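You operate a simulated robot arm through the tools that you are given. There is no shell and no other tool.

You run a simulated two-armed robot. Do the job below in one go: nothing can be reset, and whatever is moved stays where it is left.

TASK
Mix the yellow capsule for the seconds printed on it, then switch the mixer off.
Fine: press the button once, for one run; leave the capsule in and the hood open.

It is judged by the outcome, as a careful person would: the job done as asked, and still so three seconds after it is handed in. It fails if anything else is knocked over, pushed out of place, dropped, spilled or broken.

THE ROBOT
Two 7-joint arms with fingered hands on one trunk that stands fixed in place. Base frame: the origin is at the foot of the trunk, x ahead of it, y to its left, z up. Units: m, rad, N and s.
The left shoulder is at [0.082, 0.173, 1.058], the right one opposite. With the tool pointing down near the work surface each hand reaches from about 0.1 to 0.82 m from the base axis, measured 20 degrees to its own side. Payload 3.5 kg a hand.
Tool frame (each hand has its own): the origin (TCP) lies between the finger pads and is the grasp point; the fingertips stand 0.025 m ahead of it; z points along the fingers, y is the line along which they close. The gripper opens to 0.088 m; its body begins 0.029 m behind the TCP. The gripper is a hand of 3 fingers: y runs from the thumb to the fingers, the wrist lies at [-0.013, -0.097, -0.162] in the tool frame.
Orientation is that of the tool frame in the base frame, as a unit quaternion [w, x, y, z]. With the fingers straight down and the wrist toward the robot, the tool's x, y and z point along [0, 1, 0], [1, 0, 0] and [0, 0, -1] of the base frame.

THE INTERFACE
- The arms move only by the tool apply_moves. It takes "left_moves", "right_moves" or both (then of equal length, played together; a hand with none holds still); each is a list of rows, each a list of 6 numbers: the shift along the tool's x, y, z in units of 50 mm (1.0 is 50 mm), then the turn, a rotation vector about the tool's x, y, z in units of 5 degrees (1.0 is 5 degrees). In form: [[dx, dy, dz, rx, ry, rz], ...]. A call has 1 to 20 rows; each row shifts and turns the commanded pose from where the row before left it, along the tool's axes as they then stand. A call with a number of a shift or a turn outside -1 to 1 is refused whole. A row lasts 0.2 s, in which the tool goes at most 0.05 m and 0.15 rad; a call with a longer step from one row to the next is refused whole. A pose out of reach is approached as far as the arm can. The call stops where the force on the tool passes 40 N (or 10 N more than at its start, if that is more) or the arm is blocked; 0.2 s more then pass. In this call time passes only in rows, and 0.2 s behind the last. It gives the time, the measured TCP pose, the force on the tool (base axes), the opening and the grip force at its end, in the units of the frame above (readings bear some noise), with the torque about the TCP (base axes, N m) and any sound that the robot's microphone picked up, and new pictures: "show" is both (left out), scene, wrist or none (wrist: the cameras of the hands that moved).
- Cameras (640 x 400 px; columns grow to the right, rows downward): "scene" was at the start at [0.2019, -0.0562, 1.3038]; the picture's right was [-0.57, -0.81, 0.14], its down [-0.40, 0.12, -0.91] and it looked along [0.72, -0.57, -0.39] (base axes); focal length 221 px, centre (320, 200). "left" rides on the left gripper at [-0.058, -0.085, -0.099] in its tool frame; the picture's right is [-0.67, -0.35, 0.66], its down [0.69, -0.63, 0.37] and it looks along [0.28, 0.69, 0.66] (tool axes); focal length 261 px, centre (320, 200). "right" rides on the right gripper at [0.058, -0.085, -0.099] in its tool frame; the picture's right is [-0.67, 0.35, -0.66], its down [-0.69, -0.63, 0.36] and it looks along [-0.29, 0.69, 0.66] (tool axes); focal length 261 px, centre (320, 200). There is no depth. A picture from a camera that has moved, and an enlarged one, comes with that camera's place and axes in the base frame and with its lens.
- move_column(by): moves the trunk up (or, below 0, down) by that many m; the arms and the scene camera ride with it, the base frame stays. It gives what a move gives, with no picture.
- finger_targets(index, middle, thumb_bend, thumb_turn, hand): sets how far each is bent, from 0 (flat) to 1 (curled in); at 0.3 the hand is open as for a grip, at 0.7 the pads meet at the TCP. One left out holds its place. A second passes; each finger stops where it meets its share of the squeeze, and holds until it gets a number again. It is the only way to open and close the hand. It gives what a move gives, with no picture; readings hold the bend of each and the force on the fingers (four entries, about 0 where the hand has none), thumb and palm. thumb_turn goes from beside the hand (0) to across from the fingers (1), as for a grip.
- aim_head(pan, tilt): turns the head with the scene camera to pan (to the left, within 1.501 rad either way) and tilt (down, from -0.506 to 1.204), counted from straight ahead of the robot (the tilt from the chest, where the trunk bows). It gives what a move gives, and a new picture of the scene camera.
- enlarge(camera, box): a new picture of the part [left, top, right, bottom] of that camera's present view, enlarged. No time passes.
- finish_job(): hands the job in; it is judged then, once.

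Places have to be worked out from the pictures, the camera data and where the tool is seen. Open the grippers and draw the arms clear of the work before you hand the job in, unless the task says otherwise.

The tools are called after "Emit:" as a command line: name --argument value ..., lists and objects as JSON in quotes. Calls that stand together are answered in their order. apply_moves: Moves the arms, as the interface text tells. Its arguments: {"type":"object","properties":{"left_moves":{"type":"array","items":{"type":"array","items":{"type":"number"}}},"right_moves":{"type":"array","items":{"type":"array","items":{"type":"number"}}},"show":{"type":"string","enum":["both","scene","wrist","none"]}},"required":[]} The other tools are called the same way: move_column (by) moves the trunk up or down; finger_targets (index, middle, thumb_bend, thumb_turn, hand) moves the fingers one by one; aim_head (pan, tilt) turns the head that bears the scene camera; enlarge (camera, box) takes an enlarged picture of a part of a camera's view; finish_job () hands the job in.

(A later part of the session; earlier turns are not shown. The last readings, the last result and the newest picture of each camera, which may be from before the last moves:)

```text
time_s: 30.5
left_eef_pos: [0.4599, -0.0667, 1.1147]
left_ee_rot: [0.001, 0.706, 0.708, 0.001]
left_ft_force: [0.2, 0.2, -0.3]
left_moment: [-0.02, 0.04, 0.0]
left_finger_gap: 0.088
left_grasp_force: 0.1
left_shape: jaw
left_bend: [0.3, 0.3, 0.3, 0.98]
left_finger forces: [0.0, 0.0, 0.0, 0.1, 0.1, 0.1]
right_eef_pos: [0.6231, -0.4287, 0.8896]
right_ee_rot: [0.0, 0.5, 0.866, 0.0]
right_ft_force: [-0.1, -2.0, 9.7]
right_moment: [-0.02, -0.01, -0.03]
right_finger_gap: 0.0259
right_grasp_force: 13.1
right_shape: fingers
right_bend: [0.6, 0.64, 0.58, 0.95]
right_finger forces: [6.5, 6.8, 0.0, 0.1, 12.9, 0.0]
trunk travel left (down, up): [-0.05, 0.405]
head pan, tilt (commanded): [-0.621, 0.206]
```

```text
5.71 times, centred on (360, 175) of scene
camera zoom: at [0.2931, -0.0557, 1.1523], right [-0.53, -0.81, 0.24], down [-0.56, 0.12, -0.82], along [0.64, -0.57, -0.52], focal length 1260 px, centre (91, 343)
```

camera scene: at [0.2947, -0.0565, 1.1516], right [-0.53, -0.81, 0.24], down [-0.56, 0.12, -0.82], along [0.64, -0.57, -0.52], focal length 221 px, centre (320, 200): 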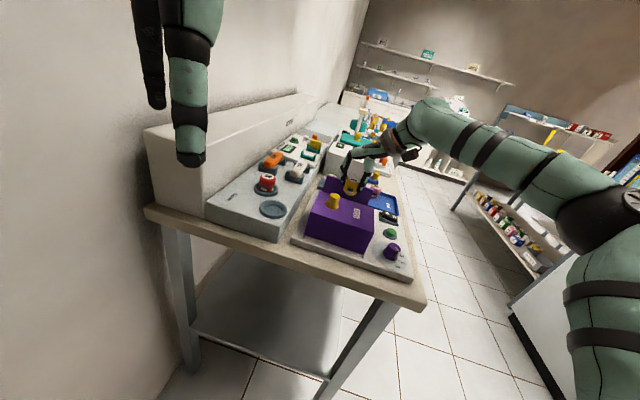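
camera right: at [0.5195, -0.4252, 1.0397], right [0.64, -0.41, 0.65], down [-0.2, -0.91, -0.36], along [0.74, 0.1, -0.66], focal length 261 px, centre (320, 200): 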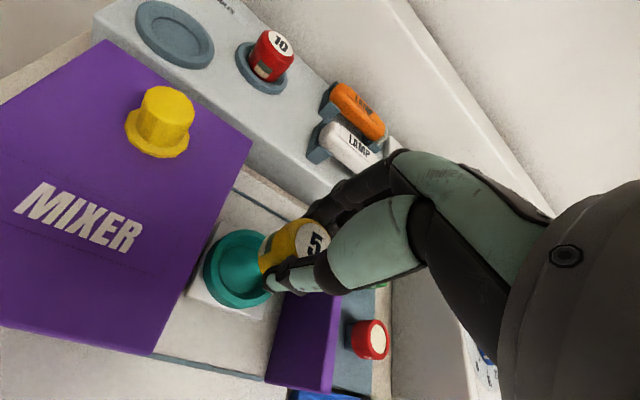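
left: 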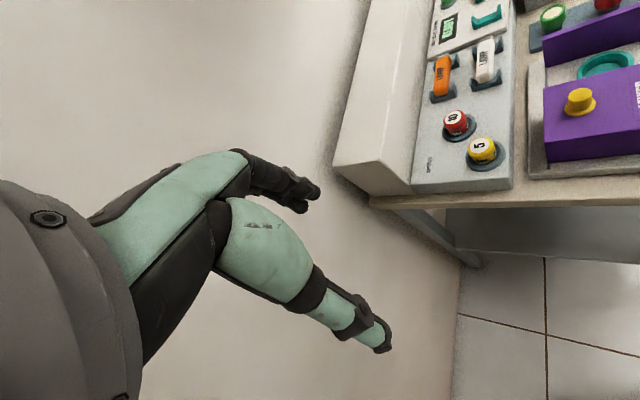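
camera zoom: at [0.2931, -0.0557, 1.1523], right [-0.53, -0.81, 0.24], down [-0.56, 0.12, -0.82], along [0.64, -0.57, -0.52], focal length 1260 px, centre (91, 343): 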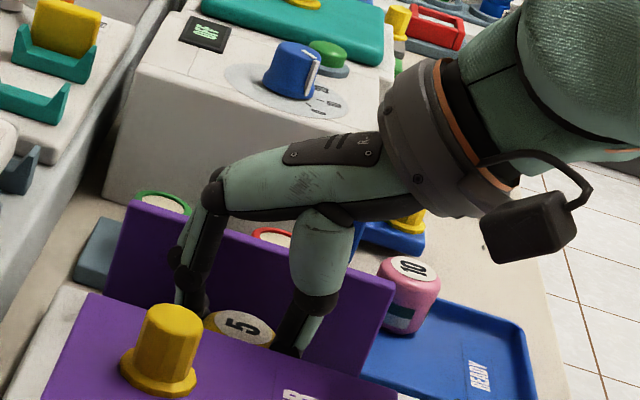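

Firm vertical seat (9.7 N for ~1 mm). I'll relieve 1.5 mm of press and open the fingers gently to ~0.45.

Emit:
apply_moves --right_moves '[[0, 0, -0.03, 0, 0, 0]]' --show "none"

Emit:
finger_targets --hand "right" --index 0.48 --middle 0.48 --thumb_bend 0.48

Emit:
enlarge --camera "right" --box '[210, 150, 390, 290]'

Emit:
enlarge --camera "scene" --box '[325, 140, 395, 210]'

```text
time_s: 30.9
left_eef_pos: [0.4612, -0.0687, 1.1146]
left_ee_rot: [0.0, 0.706, 0.708, -0.001]
left_ft_force: [-0.7, -0.2, -0.3]
left_moment: [0.01, -0.04, 0.01]
left_finger_gap: 0.0877
left_grasp_force: 0.2
left_shape: jaw
left_bend: [0.3, 0.3, 0.3, 0.98]
left_finger forces: [0.0, 0.0, 0.1, 0.0, 0.0, 0.0]
right_eef_pos: [0.6237, -0.4288, 0.8905]
right_ee_rot: [-0.001, 0.5, 0.866, -0.002]
right_ft_force: [0.0, -1.7, 6.0]
right_moment: [-0.03, -0.01, 0.0]
right_finger_gap: 0.0258
right_grasp_force: 12.8
right_shape: fingers
right_bend: [0.6, 0.64, 0.58, 0.95]
right_finger forces: [6.5, 6.4, 0.0, 0.1, 12.6, 0.1]
trunk travel left (down, up): [-0.05, 0.405]
head pan, tilt (commanded): [-0.621, 0.206]
```

```text
time_s: 31.9
left_eef_pos: [0.4619, -0.0679, 1.1144]
left_ee_rot: [0.0, 0.706, 0.708, 0.0]
left_ft_force: [0.9, 0.3, -0.1]
left_moment: [-0.01, 0.03, 0.04]
left_finger_gap: 0.0875
left_grasp_force: 0.1
left_shape: jaw
left_bend: [0.3, 0.3, 0.3, 0.98]
left_finger forces: [0.1, 0.0, 0.1, 0.1, 0.0, 0.0]
right_eef_pos: [0.623, -0.4294, 0.8889]
right_ee_rot: [0.0, 0.501, 0.866, -0.002]
right_ft_force: [0.2, 0.2, 0.8]
right_moment: [0.03, 0.0, 0.03]
right_finger_gap: 0.0459
right_grasp_force: 0.2
right_shape: fingers
right_bend: [0.48, 0.48, 0.48, 0.97]
right_finger forces: [0.0, 0.1, 0.0, 0.0, 0.1, 0.0]
trunk travel left (down, up): [-0.05, 0.405]
head pan, tilt (commanded): [-0.621, 0.206]
```

```text
2.86 times, centred on (300, 220) of right
camera zoom: at [0.521, -0.4226, 0.9891], right [0.64, -0.41, 0.65], down [-0.2, -0.91, -0.36], along [0.74, 0.1, -0.66], focal length 745 px, centre (377, 143)
```

zoom: 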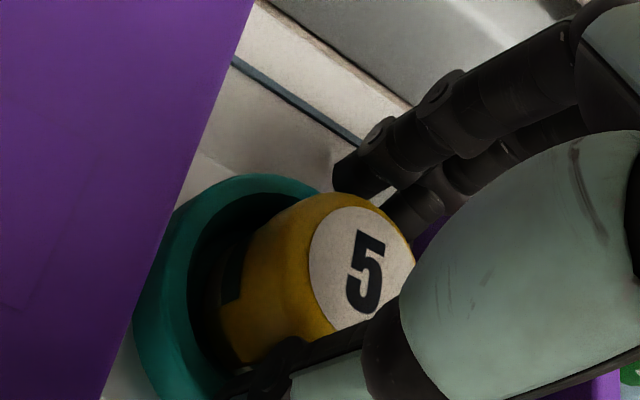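

```text
5.71 times, centred on (360, 175) of scene
camera zoom: at [0.2945, -0.0561, 1.1517], right [-0.53, -0.81, 0.24], down [-0.56, 0.12, -0.82], along [0.64, -0.57, -0.52], focal length 1260 px, centre (91, 343)
```

zoom: 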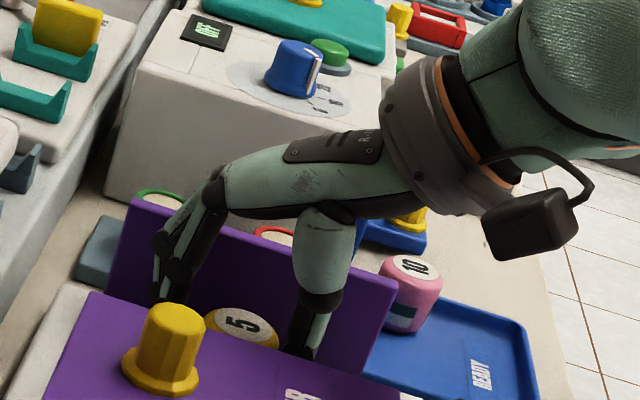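

Released; the capsule stays upright in the cup. Opening a touch more and rising straight up 90 mm, then checking it.

Emit:
finger_targets --hand "right" --index 0.42 --middle 0.42 --thumb_bend 0.42

Emit:
apply_moves --right_moves '[[0, 0, -0.2, 0, 0, 0], [0, 0, -0.3, 0, 0, 0], [0, 0, -0.5, 0, 0, 0], [0, 0, -0.6, 0, 0, 0], [0, 0, -0.6, 0, 0, 0]]' --show "both"

Emit:
enlarge --camera "right" --box '[150, 190, 330, 390]'

```text
time_s: 32.9
left_eef_pos: [0.4624, -0.0673, 1.1144]
left_ee_rot: [0.0, 0.706, 0.708, 0.0]
left_ft_force: [0.0, 0.3, 0.6]
left_moment: [0.02, 0.03, -0.03]
left_finger_gap: 0.0876
left_grasp_force: 0.0
left_shape: jaw
left_bend: [0.3, 0.3, 0.3, 0.98]
left_finger forces: [0.0, 0.0, 0.0, 0.1, 0.1, 0.0]
right_eef_pos: [0.6234, -0.4291, 0.8897]
right_ee_rot: [-0.001, 0.499, 0.866, -0.001]
right_ft_force: [0.6, -0.1, -0.7]
right_moment: [0.04, -0.01, -0.02]
right_finger_gap: 0.0589
right_grasp_force: 0.1
right_shape: fingers
right_bend: [0.42, 0.42, 0.42, 0.97]
right_finger forces: [0.0, 0.1, 0.0, 0.0, 0.0, 0.1]
trunk travel left (down, up): [-0.05, 0.405]
head pan, tilt (commanded): [-0.621, 0.206]
```

```text
time_s: 34.1
left_eef_pos: [0.4621, -0.0682, 1.1136]
left_ee_rot: [0.0, 0.706, 0.708, 0.0]
left_ft_force: [0.2, -0.1, -0.2]
left_moment: [-0.01, -0.02, -0.05]
left_finger_gap: 0.0875
left_grasp_force: 0.0
left_shape: jaw
left_bend: [0.3, 0.3, 0.3, 0.98]
left_finger forces: [0.0, 0.0, 0.0, 0.1, 0.1, 0.0]
right_eef_pos: [0.6229, -0.4292, 1.0009]
right_ee_rot: [-0.001, 0.5, 0.866, -0.001]
right_ft_force: [0.4, 0.4, 0.2]
right_moment: [-0.01, 0.0, -0.01]
right_finger_gap: 0.059
right_grasp_force: 0.2
right_shape: fingers
right_bend: [0.42, 0.42, 0.42, 0.97]
right_finger forces: [0.0, 0.0, 0.1, 0.0, 0.1, 0.0]
trunk travel left (down, up): [-0.05, 0.405]
head pan, tilt (commanded): [-0.621, 0.206]
camera scene: at [0.2944, -0.0559, 1.1518], right [-0.53, -0.81, 0.24], down [-0.56, 0.12, -0.82], along [0.64, -0.57, -0.52], focal length 221 px, centre (320, 200)
camera right: at [0.521, -0.4228, 1.1], right [0.64, -0.4, 0.65], down [-0.2, -0.91, -0.36], along [0.74, 0.1, -0.66], focal length 261 px, centre (320, 200)
```

scene: 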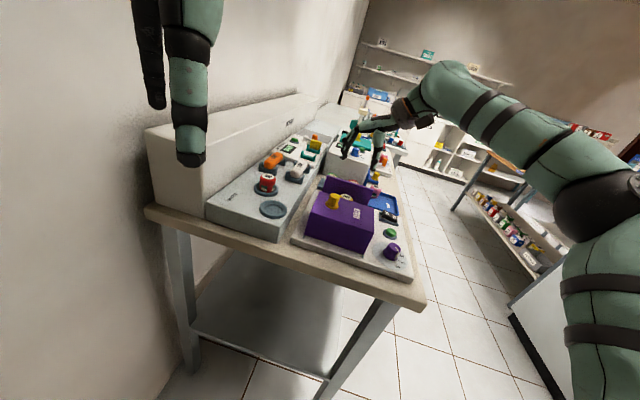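
right: 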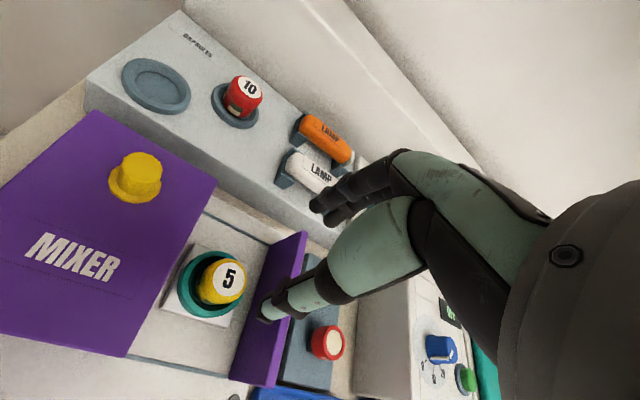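

```text
2.00 times, centred on (240, 290) of right
camera zoom: at [0.521, -0.4228, 1.1], right [0.64, -0.4, 0.65], down [-0.2, -0.91, -0.36], along [0.74, 0.1, -0.66], focal length 521 px, centre (480, 20)
```

zoom: 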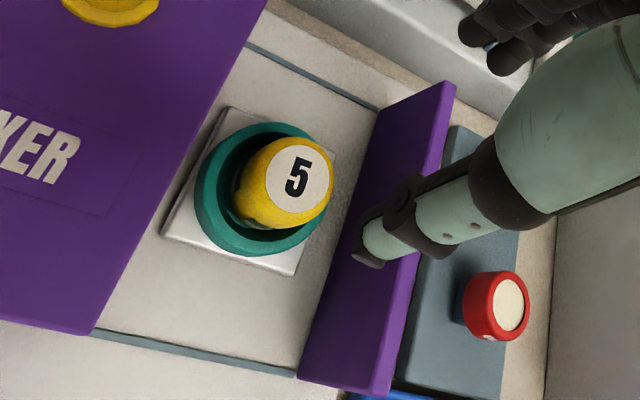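

The capsule sits upright in the cup. Next I'll close the hood by its yellow knob (knob top ≈ (0.572, -0.341, 0.93)). I'll rotate the hand to yaw ≈ -47.5° (closing line along the slide direction) at a safe height.

Emit:
apply_moves --right_moves '[[0, 0, -0.6, 0, 0, 0], [0, 0, 0, 0, 0, 1], [0, 0, 0, 0, 0, 1], [0, 0, 0, 0, 0, 1], [0, 0, 0, 0, 0, 1], [0, 0, 0, 0, 0, 1], [0, 0, 0, 0, 0, 1], [0, 0, 0, 0, 0, 1], [0, 0, 0, 0, 0, 1], [0, 0, 0, 0, 0, 1], [0, 0, 0, 0, 0, 1], [0, 0, 0, 0, 0, 1], [0, 0, 0, 0, 0, 1], [0, 0, 0, 0, 0, 1], [0, 0, 0, 0, 0, 1], [0, 0, 0, 0, 0, 1], [0, 0, 0, 0, 0, 0.5]]' --show "both"

```text
time_s: 37.7
left_eef_pos: [0.4608, -0.0683, 1.1142]
left_ee_rot: [0.001, 0.707, 0.707, 0.0]
left_ft_force: [0.0, 0.2, -0.6]
left_moment: [0.02, 0.0, -0.02]
left_finger_gap: 0.0878
left_grasp_force: 0.0
left_shape: jaw
left_bend: [0.3, 0.3, 0.3, 0.98]
left_finger forces: [0.0, 0.0, 0.1, 0.0, 0.0, 0.0]
right_eef_pos: [0.6237, -0.4288, 1.0299]
right_ee_rot: [0.0, 0.932, 0.361, -0.001]
right_ft_force: [0.3, 0.6, 0.1]
right_moment: [0.02, 0.0, 0.01]
right_finger_gap: 0.0592
right_grasp_force: 0.0
right_shape: fingers
right_bend: [0.42, 0.42, 0.42, 0.97]
right_finger forces: [0.1, 0.1, 0.0, 0.1, 0.0, 0.0]
trunk travel left (down, up): [-0.05, 0.405]
head pan, tilt (commanded): [-0.621, 0.206]
camera scene: at [0.2945, -0.0561, 1.1517], right [-0.53, -0.81, 0.24], down [-0.56, 0.12, -0.82], along [0.64, -0.57, -0.52], focal length 221 px, centre (320, 200)
camera right: at [0.6091, -0.3287, 1.1289], right [-0.26, -0.71, 0.66], down [-0.93, 0.0, -0.36], along [0.26, -0.71, -0.66], focal length 261 px, centre (320, 200)
```

scene: 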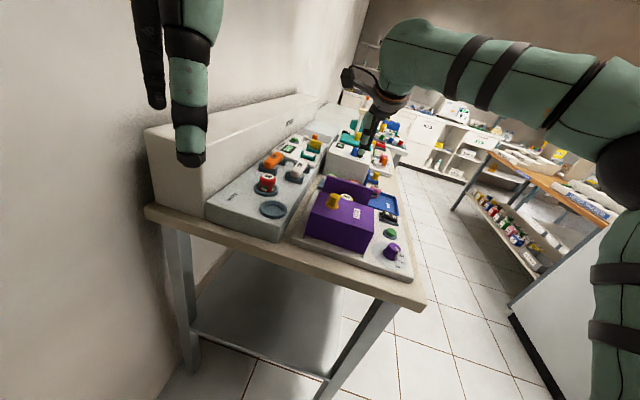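
right: 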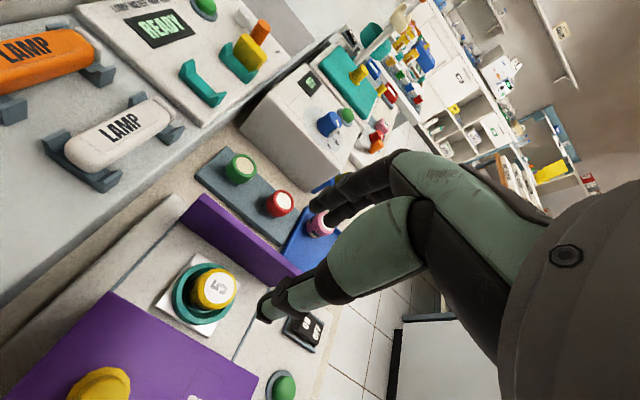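

Tool axes are now x = toward wall, y = along slide. Moving back ~100 mm over the knob at z≈1.03.

Emit:
apply_moves --right_moves '[[0.14, -0.664, 0, 0, 0, 0], [0.14, -0.664, 0, 0, 0, 0], [0.14, -0.664, 0, 0, 0, 0]]' --show "both"

Emit:
enlarge --camera "right" --box '[120, 190, 360, 390]'

Emit:
enlarge --camera "left" --box '[480, 0, 640, 120]'

```text
time_s: 38.5
left_eef_pos: [0.4622, -0.0686, 1.1153]
left_ee_rot: [0.0, 0.707, 0.708, 0.0]
left_ft_force: [0.2, 0.3, -0.6]
left_moment: [0.01, 0.05, -0.04]
left_finger_gap: 0.0876
left_grasp_force: 0.1
left_shape: jaw
left_bend: [0.3, 0.3, 0.3, 0.98]
left_finger forces: [0.0, 0.0, 0.0, 0.0, 0.1, 0.0]
right_eef_pos: [0.571, -0.3404, 1.0316]
right_ee_rot: [0.001, 0.932, 0.363, -0.002]
right_ft_force: [0.4, -0.5, 0.7]
right_moment: [0.01, -0.02, 0.01]
right_finger_gap: 0.0587
right_grasp_force: 0.1
right_shape: fingers
right_bend: [0.42, 0.42, 0.42, 0.97]
right_finger forces: [0.0, 0.0, 0.0, 0.1, 0.1, 0.0]
trunk travel left (down, up): [-0.05, 0.405]
head pan, tilt (commanded): [-0.621, 0.206]
camera scene: at [0.2941, -0.0556, 1.1519], right [-0.53, -0.81, 0.24], down [-0.56, 0.12, -0.82], along [0.64, -0.57, -0.52], focal length 221 px, centre (320, 200)
camera right: at [0.5563, -0.2399, 1.1299], right [-0.26, -0.71, 0.66], down [-0.93, 0.0, -0.36], along [0.26, -0.71, -0.66], focal length 261 px, centre (320, 200)
```

scene: 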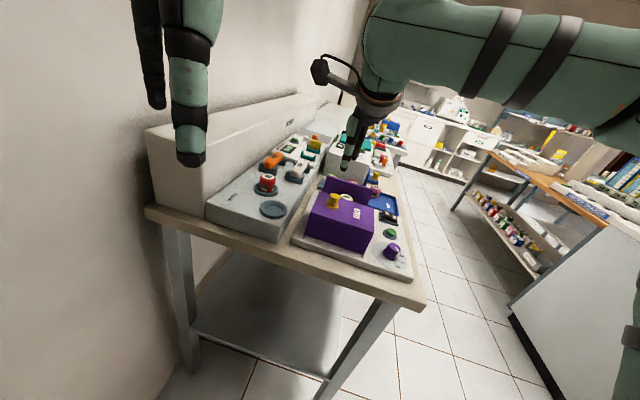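
right: 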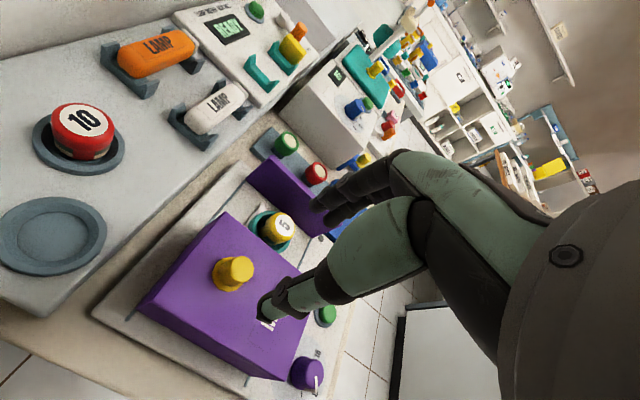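

```text
2.00 times, centred on (240, 290) of right
camera zoom: at [0.5563, -0.2399, 1.1299], right [-0.26, -0.71, 0.66], down [-0.93, 0.0, -0.36], along [0.26, -0.71, -0.66], focal length 521 px, centre (480, 20)
```

zoom: 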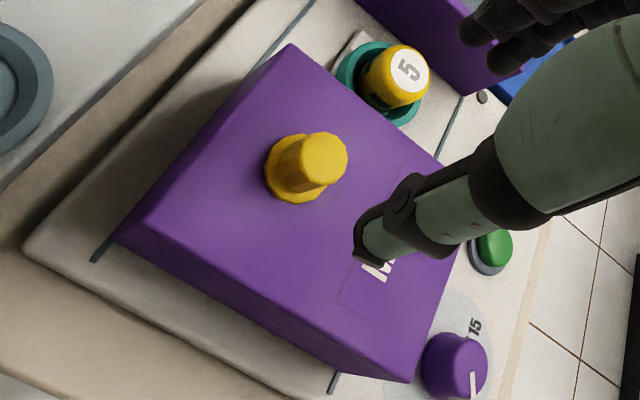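

```text
3.33 times, centred on (560, 60) of left
camera zoom: at [0.3761, -0.1255, 1.2138], right [-0.35, -0.67, -0.65], down [-0.63, 0.68, -0.37], along [0.69, 0.29, -0.66], focal length 869 px, centre (-480, 667)
```

zoom: 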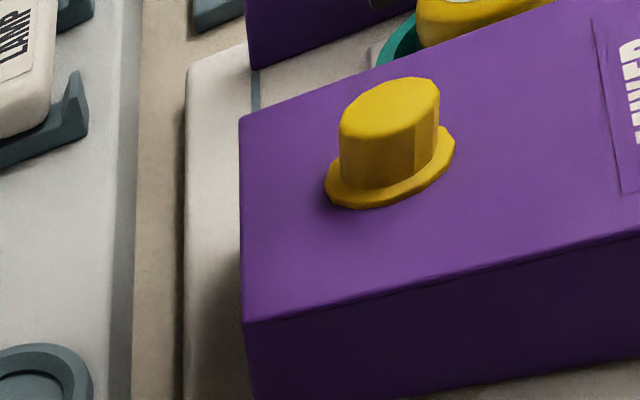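

Knob is ~3 mm toward tool +y from the TCP. I'll shift and descend to z≈0.955, then check.

Emit:
apply_moves --right_moves '[[0.01, 0.06, 0.3, 0, 0, 0], [0, 0, 0.4, 0, 0, 0], [0, 0, 0.4, 0, 0, 0], [0, 0, 0.4, 0, 0, 0]]' --show "none"

Emit:
enlarge --camera "right" --box '[200, 150, 400, 310]'

Emit:
enlarge --camera "left" --box '[480, 0, 640, 120]'

Emit:
enlarge --camera "scene" --box '[290, 130, 420, 270]'

```text
time_s: 39.5
left_eef_pos: [0.4611, -0.0669, 1.114]
left_ee_rot: [0.0, 0.707, 0.707, -0.001]
left_ft_force: [1.6, -0.1, 1.0]
left_moment: [0.0, 0.02, 0.03]
left_finger_gap: 0.0877
left_grasp_force: 0.1
left_shape: jaw
left_bend: [0.3, 0.3, 0.3, 0.98]
left_finger forces: [0.0, 0.0, 0.0, 0.1, 0.0, 0.0]
right_eef_pos: [0.5728, -0.3433, 0.9539]
right_ee_rot: [-0.001, 0.932, 0.362, -0.001]
right_ft_force: [-0.3, 0.4, -0.2]
right_moment: [-0.02, 0.01, 0.0]
right_finger_gap: 0.0585
right_grasp_force: 0.1
right_shape: fingers
right_bend: [0.42, 0.42, 0.42, 0.97]
right_finger forces: [0.0, 0.0, 0.0, 0.0, 0.0, 0.1]
trunk travel left (down, up): [-0.05, 0.405]
head pan, tilt (commanded): [-0.621, 0.206]
```

```text
2.50 times, centred on (300, 230) of right
camera zoom: at [0.5597, -0.2428, 1.0536], right [-0.26, -0.71, 0.66], down [-0.93, 0.0, -0.36], along [0.26, -0.7, -0.66], focal length 652 px, centre (370, 125)
```

zoom: 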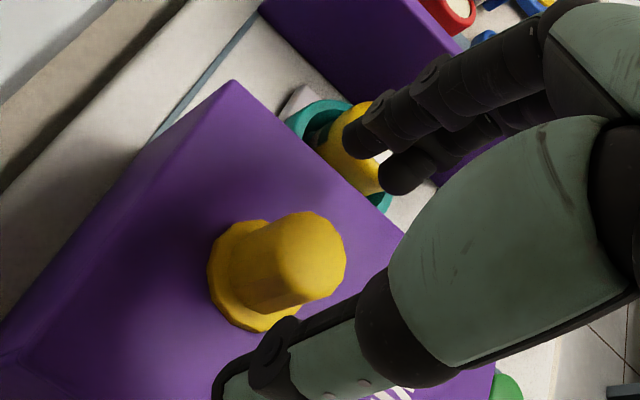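

```text
3.33 times, centred on (560, 60) of left
camera zoom: at [0.3768, -0.1261, 1.2134], right [-0.35, -0.67, -0.66], down [-0.63, 0.68, -0.37], along [0.69, 0.29, -0.66], focal length 869 px, centre (-480, 667)
```

zoom: 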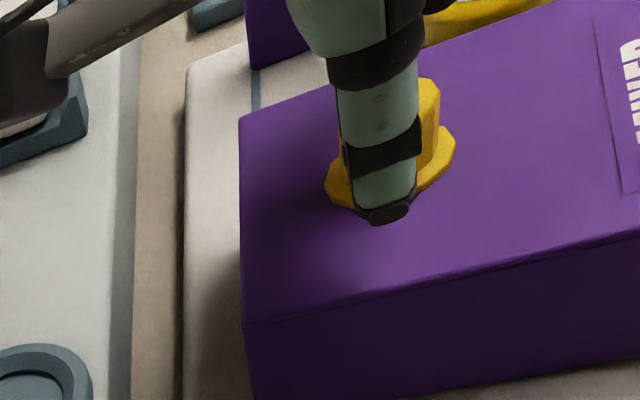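

```text
2.86 times, centred on (355, 200) of scene
camera zoom: at [0.2947, -0.0562, 1.1516], right [-0.53, -0.81, 0.24], down [-0.56, 0.12, -0.82], along [0.64, -0.57, -0.52], focal length 630 px, centre (220, 200)
```

zoom: 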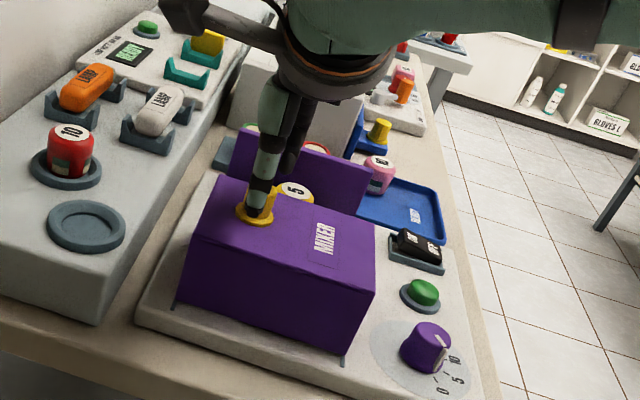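

Knob is centred between thumb and fingers; tips are ~12 mm above the hood top. Lowering 7 mm and closing on the knob.

Emit:
apply_moves --right_moves '[[0, 0, 0.14, 0, 0, 0]]' --show "none"

Emit:
finger_targets --hand "right" --index 0.7 --middle 0.7 --thumb_bend 0.7

Emit:
enlarge --camera "right" --box '[200, 150, 400, 310]'

Emit:
enlarge --camera "scene" --box '[290, 130, 420, 270]'

```text
time_s: 39.9
left_eef_pos: [0.4611, -0.0672, 1.1136]
left_ee_rot: [-0.001, 0.706, 0.708, 0.0]
left_ft_force: [-0.2, -0.5, 1.5]
left_moment: [0.01, -0.01, 0.0]
left_finger_gap: 0.0878
left_grasp_force: 0.0
left_shape: jaw
left_bend: [0.3, 0.3, 0.3, 0.98]
left_finger forces: [0.0, 0.0, 0.1, 0.0, 0.0, 0.0]
right_eef_pos: [0.5751, -0.343, 0.9462]
right_ee_rot: [0.0, 0.932, 0.362, -0.002]
right_ft_force: [-1.1, -0.7, 0.1]
right_moment: [0.01, 0.02, -0.03]
right_finger_gap: 0.0587
right_grasp_force: 0.1
right_shape: fingers
right_bend: [0.42, 0.42, 0.42, 0.97]
right_finger forces: [0.0, 0.1, 0.1, 0.0, 0.0, 0.1]
trunk travel left (down, up): [-0.05, 0.405]
head pan, tilt (commanded): [-0.621, 0.206]
```

```text
time_s: 40.9
left_eef_pos: [0.4624, -0.0683, 1.1137]
left_ee_rot: [0.0, 0.707, 0.708, 0.0]
left_ft_force: [0.1, 0.3, -0.6]
left_moment: [0.02, 0.01, 0.04]
left_finger_gap: 0.0878
left_grasp_force: 0.0
left_shape: jaw
left_bend: [0.3, 0.3, 0.3, 0.98]
left_finger forces: [0.0, 0.0, 0.1, 0.1, 0.1, 0.0]
right_eef_pos: [0.5728, -0.3438, 0.9478]
right_ee_rot: [0.0, 0.932, 0.363, -0.002]
right_ft_force: [-1.0, -1.1, 0.0]
right_moment: [0.0, 0.02, 0.0]
right_finger_gap: 0.0136
right_grasp_force: 6.6
right_shape: fingers
right_bend: [0.64, 0.67, 0.63, 0.97]
right_finger forces: [3.7, 2.2, 0.1, 0.0, 5.6, 0.1]
trunk travel left (down, up): [-0.05, 0.405]
head pan, tilt (commanded): [-0.621, 0.206]
```

```text
2.50 times, centred on (300, 230) of right
camera zoom: at [0.5596, -0.243, 1.0466], right [-0.26, -0.71, 0.66], down [-0.93, 0.0, -0.36], along [0.26, -0.7, -0.66], focal length 652 px, centre (370, 125)
```

zoom: 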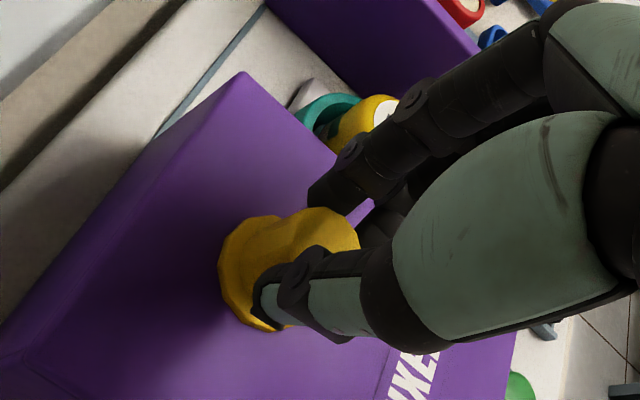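

```text
2.86 times, centred on (355, 200) of scene
camera zoom: at [0.2945, -0.0562, 1.1517], right [-0.53, -0.81, 0.24], down [-0.56, 0.12, -0.82], along [0.64, -0.57, -0.52], focal length 630 px, centre (220, 200)
```

zoom: 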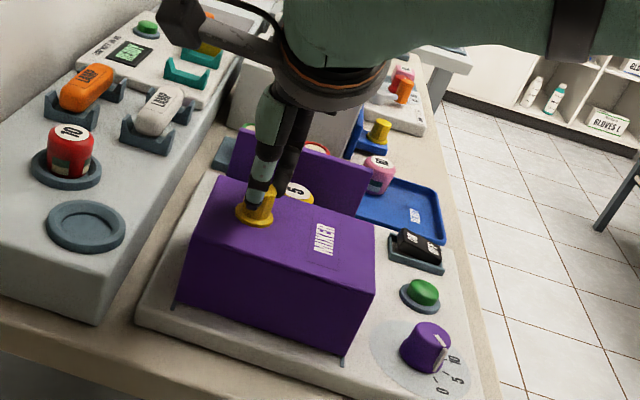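

Knob gripped lightly. Sliding the hood toward the panel, first 20 mm, watching force.

Emit:
apply_moves --right_moves '[[0, 0.2, 0, 0, 0, 0], [0, 0.2, 0, 0, 0, 0]]' --show "none"

Emit:
enlarge --camera "scene" --box '[290, 130, 420, 270]'

```text
time_s: 41.5
left_eef_pos: [0.4614, -0.0669, 1.1141]
left_ee_rot: [-0.001, 0.706, 0.708, 0.0]
left_ft_force: [-0.2, 0.1, -0.2]
left_moment: [0.03, -0.03, -0.01]
left_finger_gap: 0.0878
left_grasp_force: 0.0
left_shape: jaw
left_bend: [0.3, 0.3, 0.3, 0.98]
left_finger forces: [0.1, 0.0, 0.1, 0.1, 0.0, 0.0]
right_eef_pos: [0.5877, -0.3578, 0.9471]
right_ee_rot: [0.0, 0.932, 0.363, -0.002]
right_ft_force: [1.5, 1.2, 0.8]
right_moment: [0.03, -0.04, 0.02]
right_finger_gap: 0.0134
right_grasp_force: 5.4
right_shape: fingers
right_bend: [0.64, 0.68, 0.63, 0.97]
right_finger forces: [4.1, 1.6, 0.0, 0.0, 6.0, 0.0]
trunk travel left (down, up): [-0.05, 0.405]
head pan, tilt (commanded): [-0.621, 0.206]
```

```text
2.86 times, centred on (355, 200) of scene
camera zoom: at [0.2946, -0.0557, 1.1518], right [-0.53, -0.81, 0.24], down [-0.56, 0.12, -0.82], along [0.64, -0.57, -0.52], focal length 630 px, centre (220, 200)
```

zoom: 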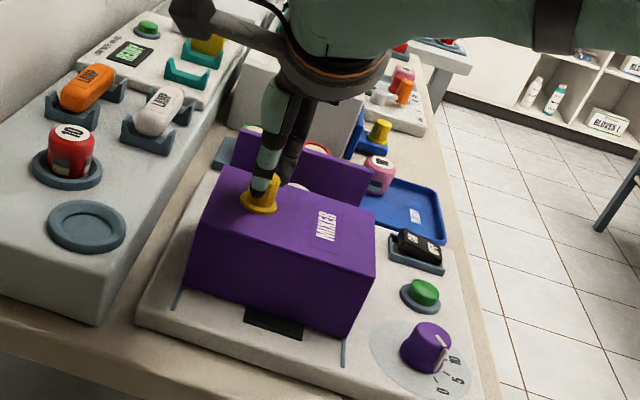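

The hood glides on its rails with little force. Continuing 60 mm.

Emit:
apply_moves --right_moves '[[0, 0.2, 0, 0, 0, 0], [0, 0.2, 0, 0, 0, 0], [0, 0.2, 0, 0, 0, 0], [0, 0.2, 0, 0, 0, 0], [0, 0.2, 0, 0, 0, 0], [0, 0.2, 0, 0, 0, 0]]' --show "none"

Emit:
enlarge --camera "scene" --box '[290, 130, 420, 270]'

Emit:
enlarge --camera "right" --box '[160, 100, 400, 310]'

```text
time_s: 42.9
left_eef_pos: [0.4625, -0.067, 1.1129]
left_ee_rot: [-0.001, 0.706, 0.708, -0.001]
left_ft_force: [-0.5, 0.6, 0.2]
left_moment: [-0.04, 0.01, 0.01]
left_finger_gap: 0.0877
left_grasp_force: 0.0
left_shape: jaw
left_bend: [0.3, 0.3, 0.3, 0.98]
left_finger forces: [0.0, 0.1, 0.0, 0.0, 0.1, 0.0]
right_eef_pos: [0.6282, -0.4016, 0.947]
right_ee_rot: [0.0, 0.932, 0.363, -0.002]
right_ft_force: [4.8, 4.7, 0.7]
right_moment: [0.11, -0.09, 0.03]
right_finger_gap: 0.0137
right_grasp_force: 6.9
right_shape: fingers
right_bend: [0.64, 0.69, 0.63, 0.96]
right_finger forces: [5.6, 0.9, 0.1, 0.0, 6.2, 0.0]
trunk travel left (down, up): [-0.05, 0.405]
head pan, tilt (commanded): [-0.621, 0.206]
```

```text
2.86 times, centred on (355, 200) of scene
camera zoom: at [0.2952, -0.0552, 1.1516], right [-0.53, -0.81, 0.24], down [-0.56, 0.12, -0.82], along [0.64, -0.57, -0.52], focal length 630 px, centre (220, 200)
```

zoom: 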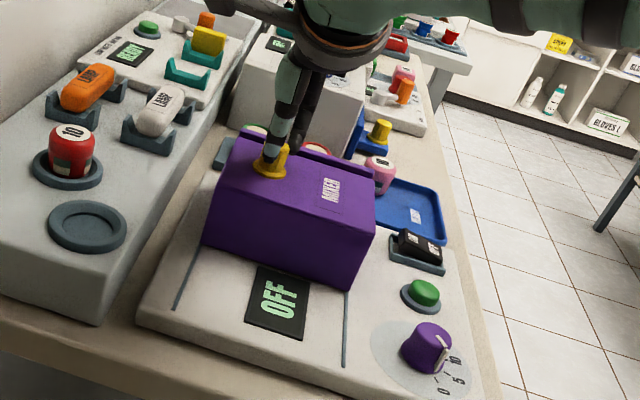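

```text
1.90 times, centred on (280, 205) of right
camera zoom: at [0.6141, -0.3007, 1.0462], right [-0.26, -0.71, 0.66], down [-0.93, 0.0, -0.36], along [0.26, -0.71, -0.66], focal length 496 px, centre (396, 190)
```

zoom: 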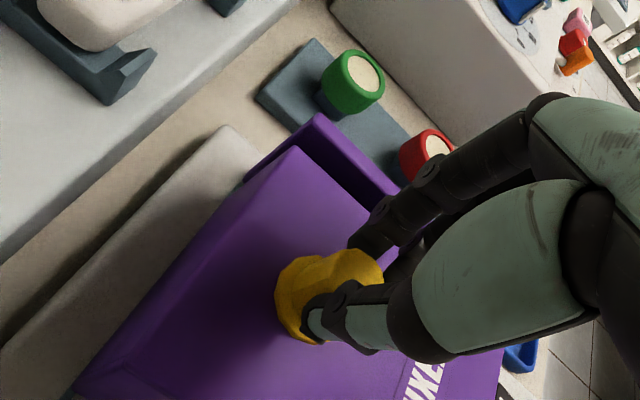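

A display reading "OFF" is now exposed under the hood's former place. About 13 mm remain; I'll bias slightly toward the wall (6 N side load) and move 10 mm.

Emit:
apply_moves --right_moves '[[0.04, 0.1, 0, 0, 0, 0], [0.02, 0.1, 0, 0, 0, 0]]' --show "none"

Emit:
enlarge --camera "right" --box '[160, 100, 400, 310]'

```text
time_s: 43.5
left_eef_pos: [0.4618, -0.0683, 1.113]
left_ee_rot: [0.0, 0.708, 0.706, -0.001]
left_ft_force: [-1.0, 0.1, 0.1]
left_moment: [0.05, -0.03, 0.01]
left_finger_gap: 0.0878
left_grasp_force: 0.0
left_shape: jaw
left_bend: [0.3, 0.3, 0.3, 0.98]
left_finger forces: [0.0, 0.0, 0.0, 0.0, 0.1, 0.0]
right_eef_pos: [0.6363, -0.4079, 0.9466]
right_ee_rot: [-0.001, 0.932, 0.362, -0.001]
right_ft_force: [0.9, 1.2, 0.6]
right_moment: [0.01, -0.05, 0.02]
right_finger_gap: 0.0137
right_grasp_force: 6.9
right_shape: fingers
right_bend: [0.64, 0.68, 0.63, 0.97]
right_finger forces: [5.0, 2.4, 0.0, 0.0, 5.3, 0.1]
trunk travel left (down, up): [-0.05, 0.405]
head pan, tilt (commanded): [-0.621, 0.206]
```

```text
1.90 times, centred on (280, 205) of right
camera zoom: at [0.6223, -0.3075, 1.0463], right [-0.26, -0.71, 0.66], down [-0.93, 0.0, -0.36], along [0.26, -0.71, -0.66], focal length 496 px, centre (396, 190)
```

zoom: 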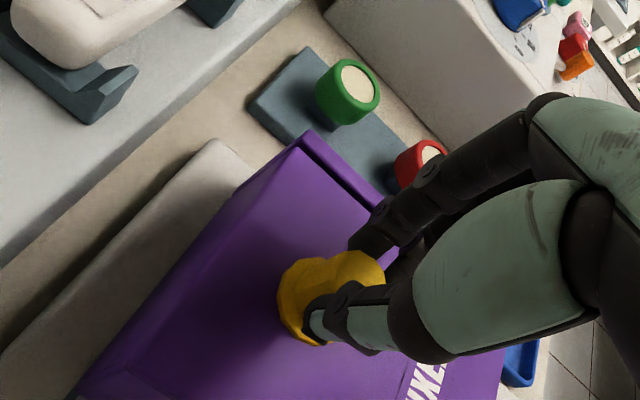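

Nearly shut. Continuing in small steps until it meets the panel.

Emit:
apply_moves --right_moves '[[0.01, 0.08, 0, 0, 0, 0], [0, 0.06, 0, 0, 0, 0]]' --show "none"

Emit:
enlarge --camera "right" --box '[160, 100, 400, 310]'

```text
time_s: 44.1
left_eef_pos: [0.4614, -0.0673, 1.1128]
left_ee_rot: [0.0, 0.707, 0.707, -0.001]
left_ft_force: [-0.4, -0.6, -0.4]
left_moment: [0.01, -0.02, -0.04]
left_finger_gap: 0.0876
left_grasp_force: 0.2
left_shape: jaw
left_bend: [0.3, 0.3, 0.3, 0.98]
left_finger forces: [0.0, 0.0, 0.1, 0.0, 0.0, 0.0]
right_eef_pos: [0.6408, -0.4136, 0.9475]
right_ee_rot: [-0.001, 0.932, 0.363, -0.002]
right_ft_force: [-3.6, 4.9, -0.6]
right_moment: [0.11, 0.11, 0.04]
right_finger_gap: 0.0138
right_grasp_force: 5.4
right_shape: fingers
right_bend: [0.66, 0.69, 0.62, 0.97]
right_finger forces: [1.8, 0.7, 0.0, 0.1, 7.9, 0.0]
trunk travel left (down, up): [-0.05, 0.405]
head pan, tilt (commanded): [-0.621, 0.206]
```

```text
1.90 times, centred on (280, 205) of right
camera zoom: at [0.6268, -0.3111, 1.047], right [-0.26, -0.71, 0.66], down [-0.93, 0.0, -0.36], along [0.26, -0.71, -0.66], focal length 496 px, centre (396, 190)
```

zoom: 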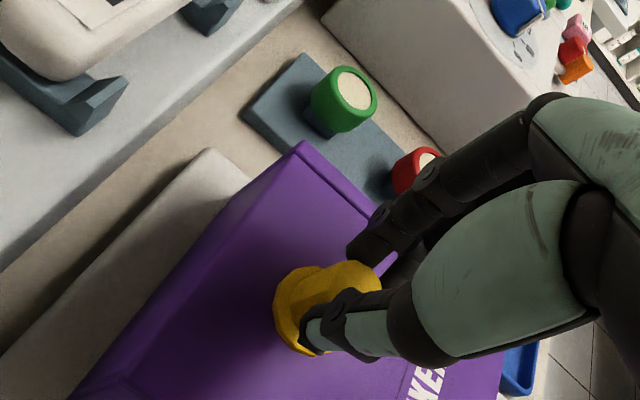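

The hood is flush against the panel with a 6 N reaction. One more gentle 2 mm push to be sure, then I'll check the picture.

Emit:
apply_moves --right_moves '[[0, 0.04, 0, 0, 0, 0]]' --show "both"

Emit:
enlarge --camera "scene" --box '[290, 130, 420, 270]'

```text
time_s: 44.5
left_eef_pos: [0.4597, -0.0665, 1.1132]
left_ee_rot: [0.001, 0.707, 0.707, -0.001]
left_ft_force: [-0.3, -0.2, 0.6]
left_moment: [0.0, -0.02, 0.01]
left_finger_gap: 0.0876
left_grasp_force: 0.0
left_shape: jaw
left_bend: [0.3, 0.3, 0.3, 0.98]
left_finger forces: [0.0, 0.0, 0.1, 0.1, 0.0, 0.1]
right_eef_pos: [0.6432, -0.4132, 0.9487]
right_ee_rot: [0.001, 0.932, 0.363, -0.002]
right_ft_force: [-5.4, 5.8, -1.6]
right_moment: [0.13, 0.13, 0.04]
right_finger_gap: 0.0143
right_grasp_force: 5.3
right_shape: fingers
right_bend: [0.67, 0.7, 0.6, 0.97]
right_finger forces: [1.2, 0.1, 0.0, 0.1, 8.8, 0.0]
trunk travel left (down, up): [-0.05, 0.405]
head pan, tilt (commanded): [-0.621, 0.206]
camera scene: at [0.2937, -0.055, 1.152], right [-0.53, -0.81, 0.24], down [-0.56, 0.12, -0.82], along [0.64, -0.57, -0.52], focal length 221 px, centre (320, 200)
camera right: at [0.6282, -0.3122, 1.0474], right [-0.26, -0.71, 0.66], down [-0.93, 0.0, -0.36], along [0.26, -0.71, -0.66], focal length 261 px, centre (320, 200)
```

scene: 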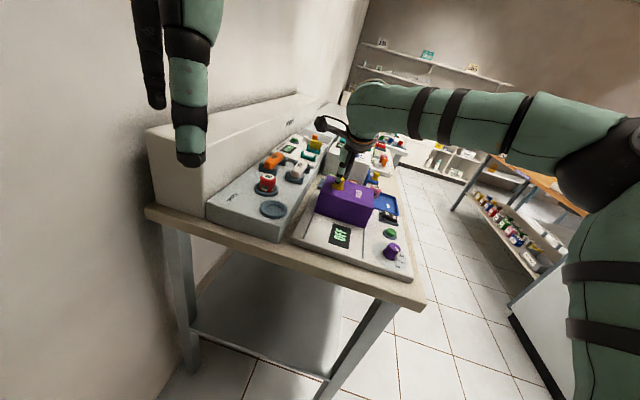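
right: 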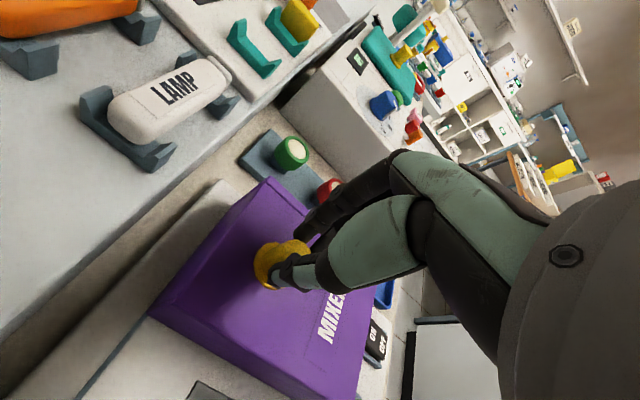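

```text
2.86 times, centred on (355, 200) of scene
camera zoom: at [0.2937, -0.055, 1.152], right [-0.53, -0.81, 0.24], down [-0.56, 0.12, -0.82], along [0.64, -0.57, -0.52], focal length 630 px, centre (220, 200)
```

zoom: 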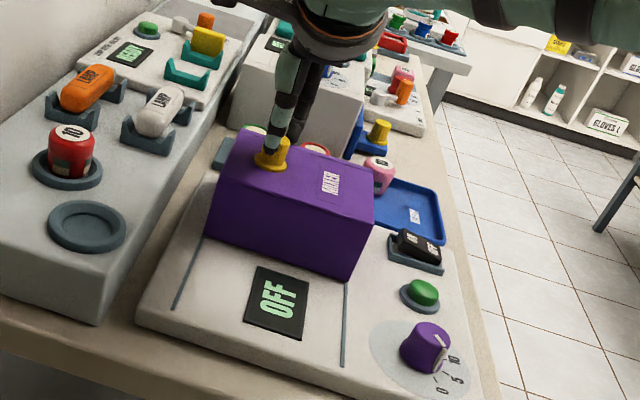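

The hood is closed flush. Releasing the knob and rising.

Emit:
finger_targets --hand "right" --index 0.42 --middle 0.42 --thumb_bend 0.42

Emit:
apply_moves --right_moves '[[0, 0, -0.3, 0, 0, 0], [0, 0, -0.5, 0, 0, 0], [0, 0, -0.6, 0, 0, 0]]' --show "scene"

Emit:
enlarge --camera "scene" --box '[310, 190, 430, 300]'

```text
time_s: 45.5
left_eef_pos: [0.4621, -0.0677, 1.1145]
left_ee_rot: [0.0, 0.706, 0.708, 0.0]
left_ft_force: [-0.9, -0.6, -0.2]
left_moment: [-0.01, 0.01, -0.03]
left_finger_gap: 0.0876
left_grasp_force: 0.1
left_shape: jaw
left_bend: [0.3, 0.3, 0.3, 0.98]
left_finger forces: [0.0, 0.0, 0.0, 0.0, 0.1, 0.0]
right_eef_pos: [0.6439, -0.4142, 0.9478]
right_ee_rot: [0.0, 0.932, 0.362, -0.003]
right_ft_force: [-0.6, -0.5, 0.5]
right_moment: [0.0, -0.02, -0.03]
right_finger_gap: 0.0588
right_grasp_force: 0.1
right_shape: fingers
right_bend: [0.42, 0.42, 0.42, 0.97]
right_finger forces: [0.0, 0.0, 0.1, 0.0, 0.0, 0.1]
trunk travel left (down, up): [-0.05, 0.405]
head pan, tilt (commanded): [-0.621, 0.206]
```

```text
time_s: 46.3
left_eef_pos: [0.4621, -0.0687, 1.1145]
left_ee_rot: [-0.001, 0.706, 0.708, 0.0]
left_ft_force: [0.1, -0.5, -0.8]
left_moment: [-0.01, 0.01, -0.02]
left_finger_gap: 0.0876
left_grasp_force: 0.0
left_shape: jaw
left_bend: [0.3, 0.3, 0.3, 0.98]
left_finger forces: [0.1, 0.1, 0.0, 0.0, 0.0, 0.1]
right_eef_pos: [0.643, -0.4142, 1.018]
right_ee_rot: [-0.001, 0.932, 0.362, -0.002]
right_ft_force: [0.9, 0.2, 1.5]
right_moment: [0.0, 0.01, 0.02]
right_finger_gap: 0.059
right_grasp_force: 0.0
right_shape: fingers
right_bend: [0.42, 0.42, 0.42, 0.97]
right_finger forces: [0.1, 0.1, 0.0, 0.0, 0.1, 0.1]
trunk travel left (down, up): [-0.05, 0.405]
head pan, tilt (commanded): [-0.621, 0.206]
camera scene: at [0.2943, -0.0559, 1.1518], right [-0.53, -0.81, 0.24], down [-0.56, 0.12, -0.82], along [0.64, -0.57, -0.52], focal length 221 px, centre (320, 200)
```

scene: 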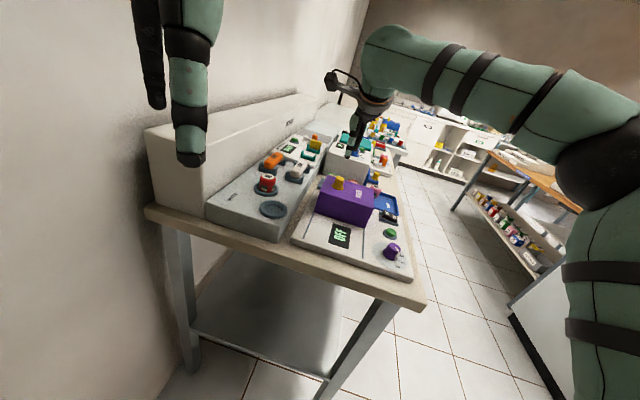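

```text
3.64 times, centred on (370, 245) of scene
camera zoom: at [0.2943, -0.0559, 1.1518], right [-0.53, -0.81, 0.24], down [-0.56, 0.12, -0.82], along [0.64, -0.57, -0.52], focal length 802 px, centre (138, 36)
```

zoom: 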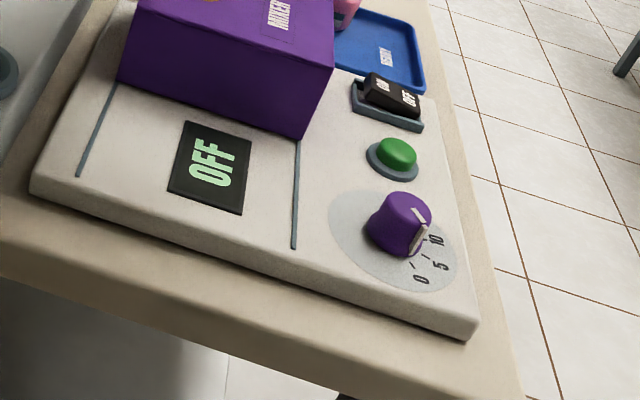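

The hood stays shut and the display reads OFF. Now to the dial: I'll move the hand back over it (≈(0.45, -0.445)) at z≈1.02 and yaw to about -10°, keeping fingers away from the green button.

Emit:
apply_moves --right_moves '[[-0.653, -0.43, 0, 0, 0, 0], [-0.653, -0.43, 0, 0, 0, 0], [-0.653, -0.43, 0, 0, 0, 0], [-0.653, -0.43, 0, 0, 0, 0], [-0.653, -0.43, 0, 0, 0, 0], [0, 0, 0, 0, 0, -1], [0, 0, 0, 0, 0, -1], [0, 0, 0, 0, 0, -1], [0, 0, 0, 0, 0, -1], [0, 0, 0, 0, 0, -1], [0, 0, 0, 0, 0, -1], [0, 0, 0, 0, 0, -1], [0, 0, 0, 0, 0, -0.5]]' --show "both"

Emit:
enlarge --camera "right" --box '[160, 200, 360, 380]'

```text
time_s: 49.1
left_eef_pos: [0.4614, -0.0681, 1.1149]
left_ee_rot: [-0.001, 0.707, 0.707, 0.0]
left_ft_force: [1.0, -0.2, 0.7]
left_moment: [-0.03, 0.03, 0.0]
left_finger_gap: 0.0879
left_grasp_force: 0.0
left_shape: jaw
left_bend: [0.3, 0.3, 0.3, 0.98]
left_finger forces: [0.0, 0.0, 0.0, 0.0, 0.1, 0.0]
right_eef_pos: [0.4503, -0.4455, 1.0198]
right_ee_rot: [0.0, 0.766, 0.643, -0.002]
right_ft_force: [0.5, -0.8, 0.1]
right_moment: [0.0, -0.03, 0.0]
right_finger_gap: 0.0585
right_grasp_force: 0.1
right_shape: fingers
right_bend: [0.42, 0.42, 0.42, 0.97]
right_finger forces: [0.0, 0.0, 0.1, 0.2, 0.0, 0.0]
trunk travel left (down, up): [-0.05, 0.405]
head pan, tilt (commanded): [-0.621, 0.206]
camera scene: at [0.2945, -0.0562, 1.1517], right [-0.53, -0.81, 0.24], down [-0.56, 0.12, -0.82], along [0.64, -0.57, -0.52], focal length 221 px, centre (320, 200)
camera right: at [0.3773, -0.3747, 1.1176], right [0.23, -0.72, 0.66], down [-0.74, -0.57, -0.36], along [0.63, -0.4, -0.66], focal length 261 px, centre (320, 200)
```

scene: 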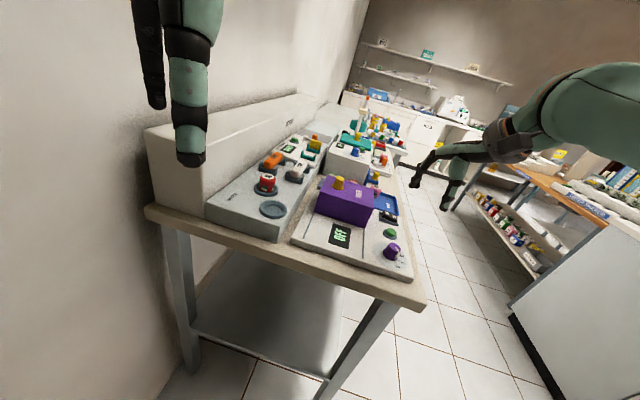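
right: 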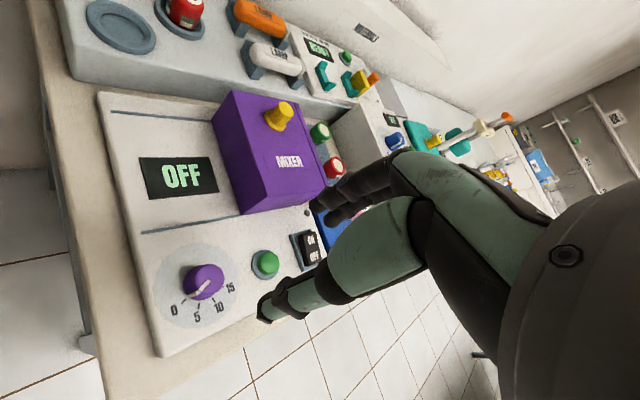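

```text
2.22 times, centred on (260, 290) of right
camera zoom: at [0.3773, -0.3747, 1.1176], right [0.23, -0.72, 0.66], down [-0.74, -0.57, -0.36], along [0.63, -0.4, -0.66], focal length 579 px, centre (453, 0)
```

zoom: 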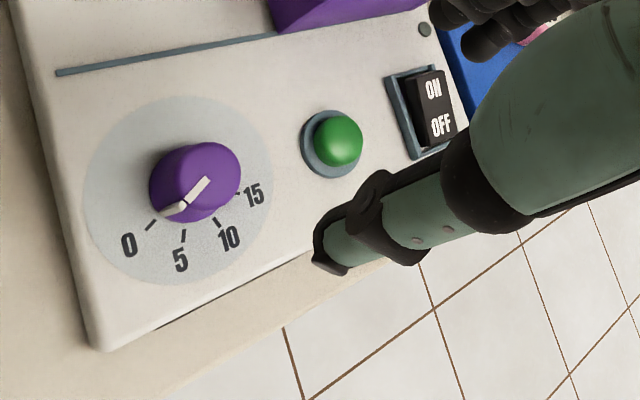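

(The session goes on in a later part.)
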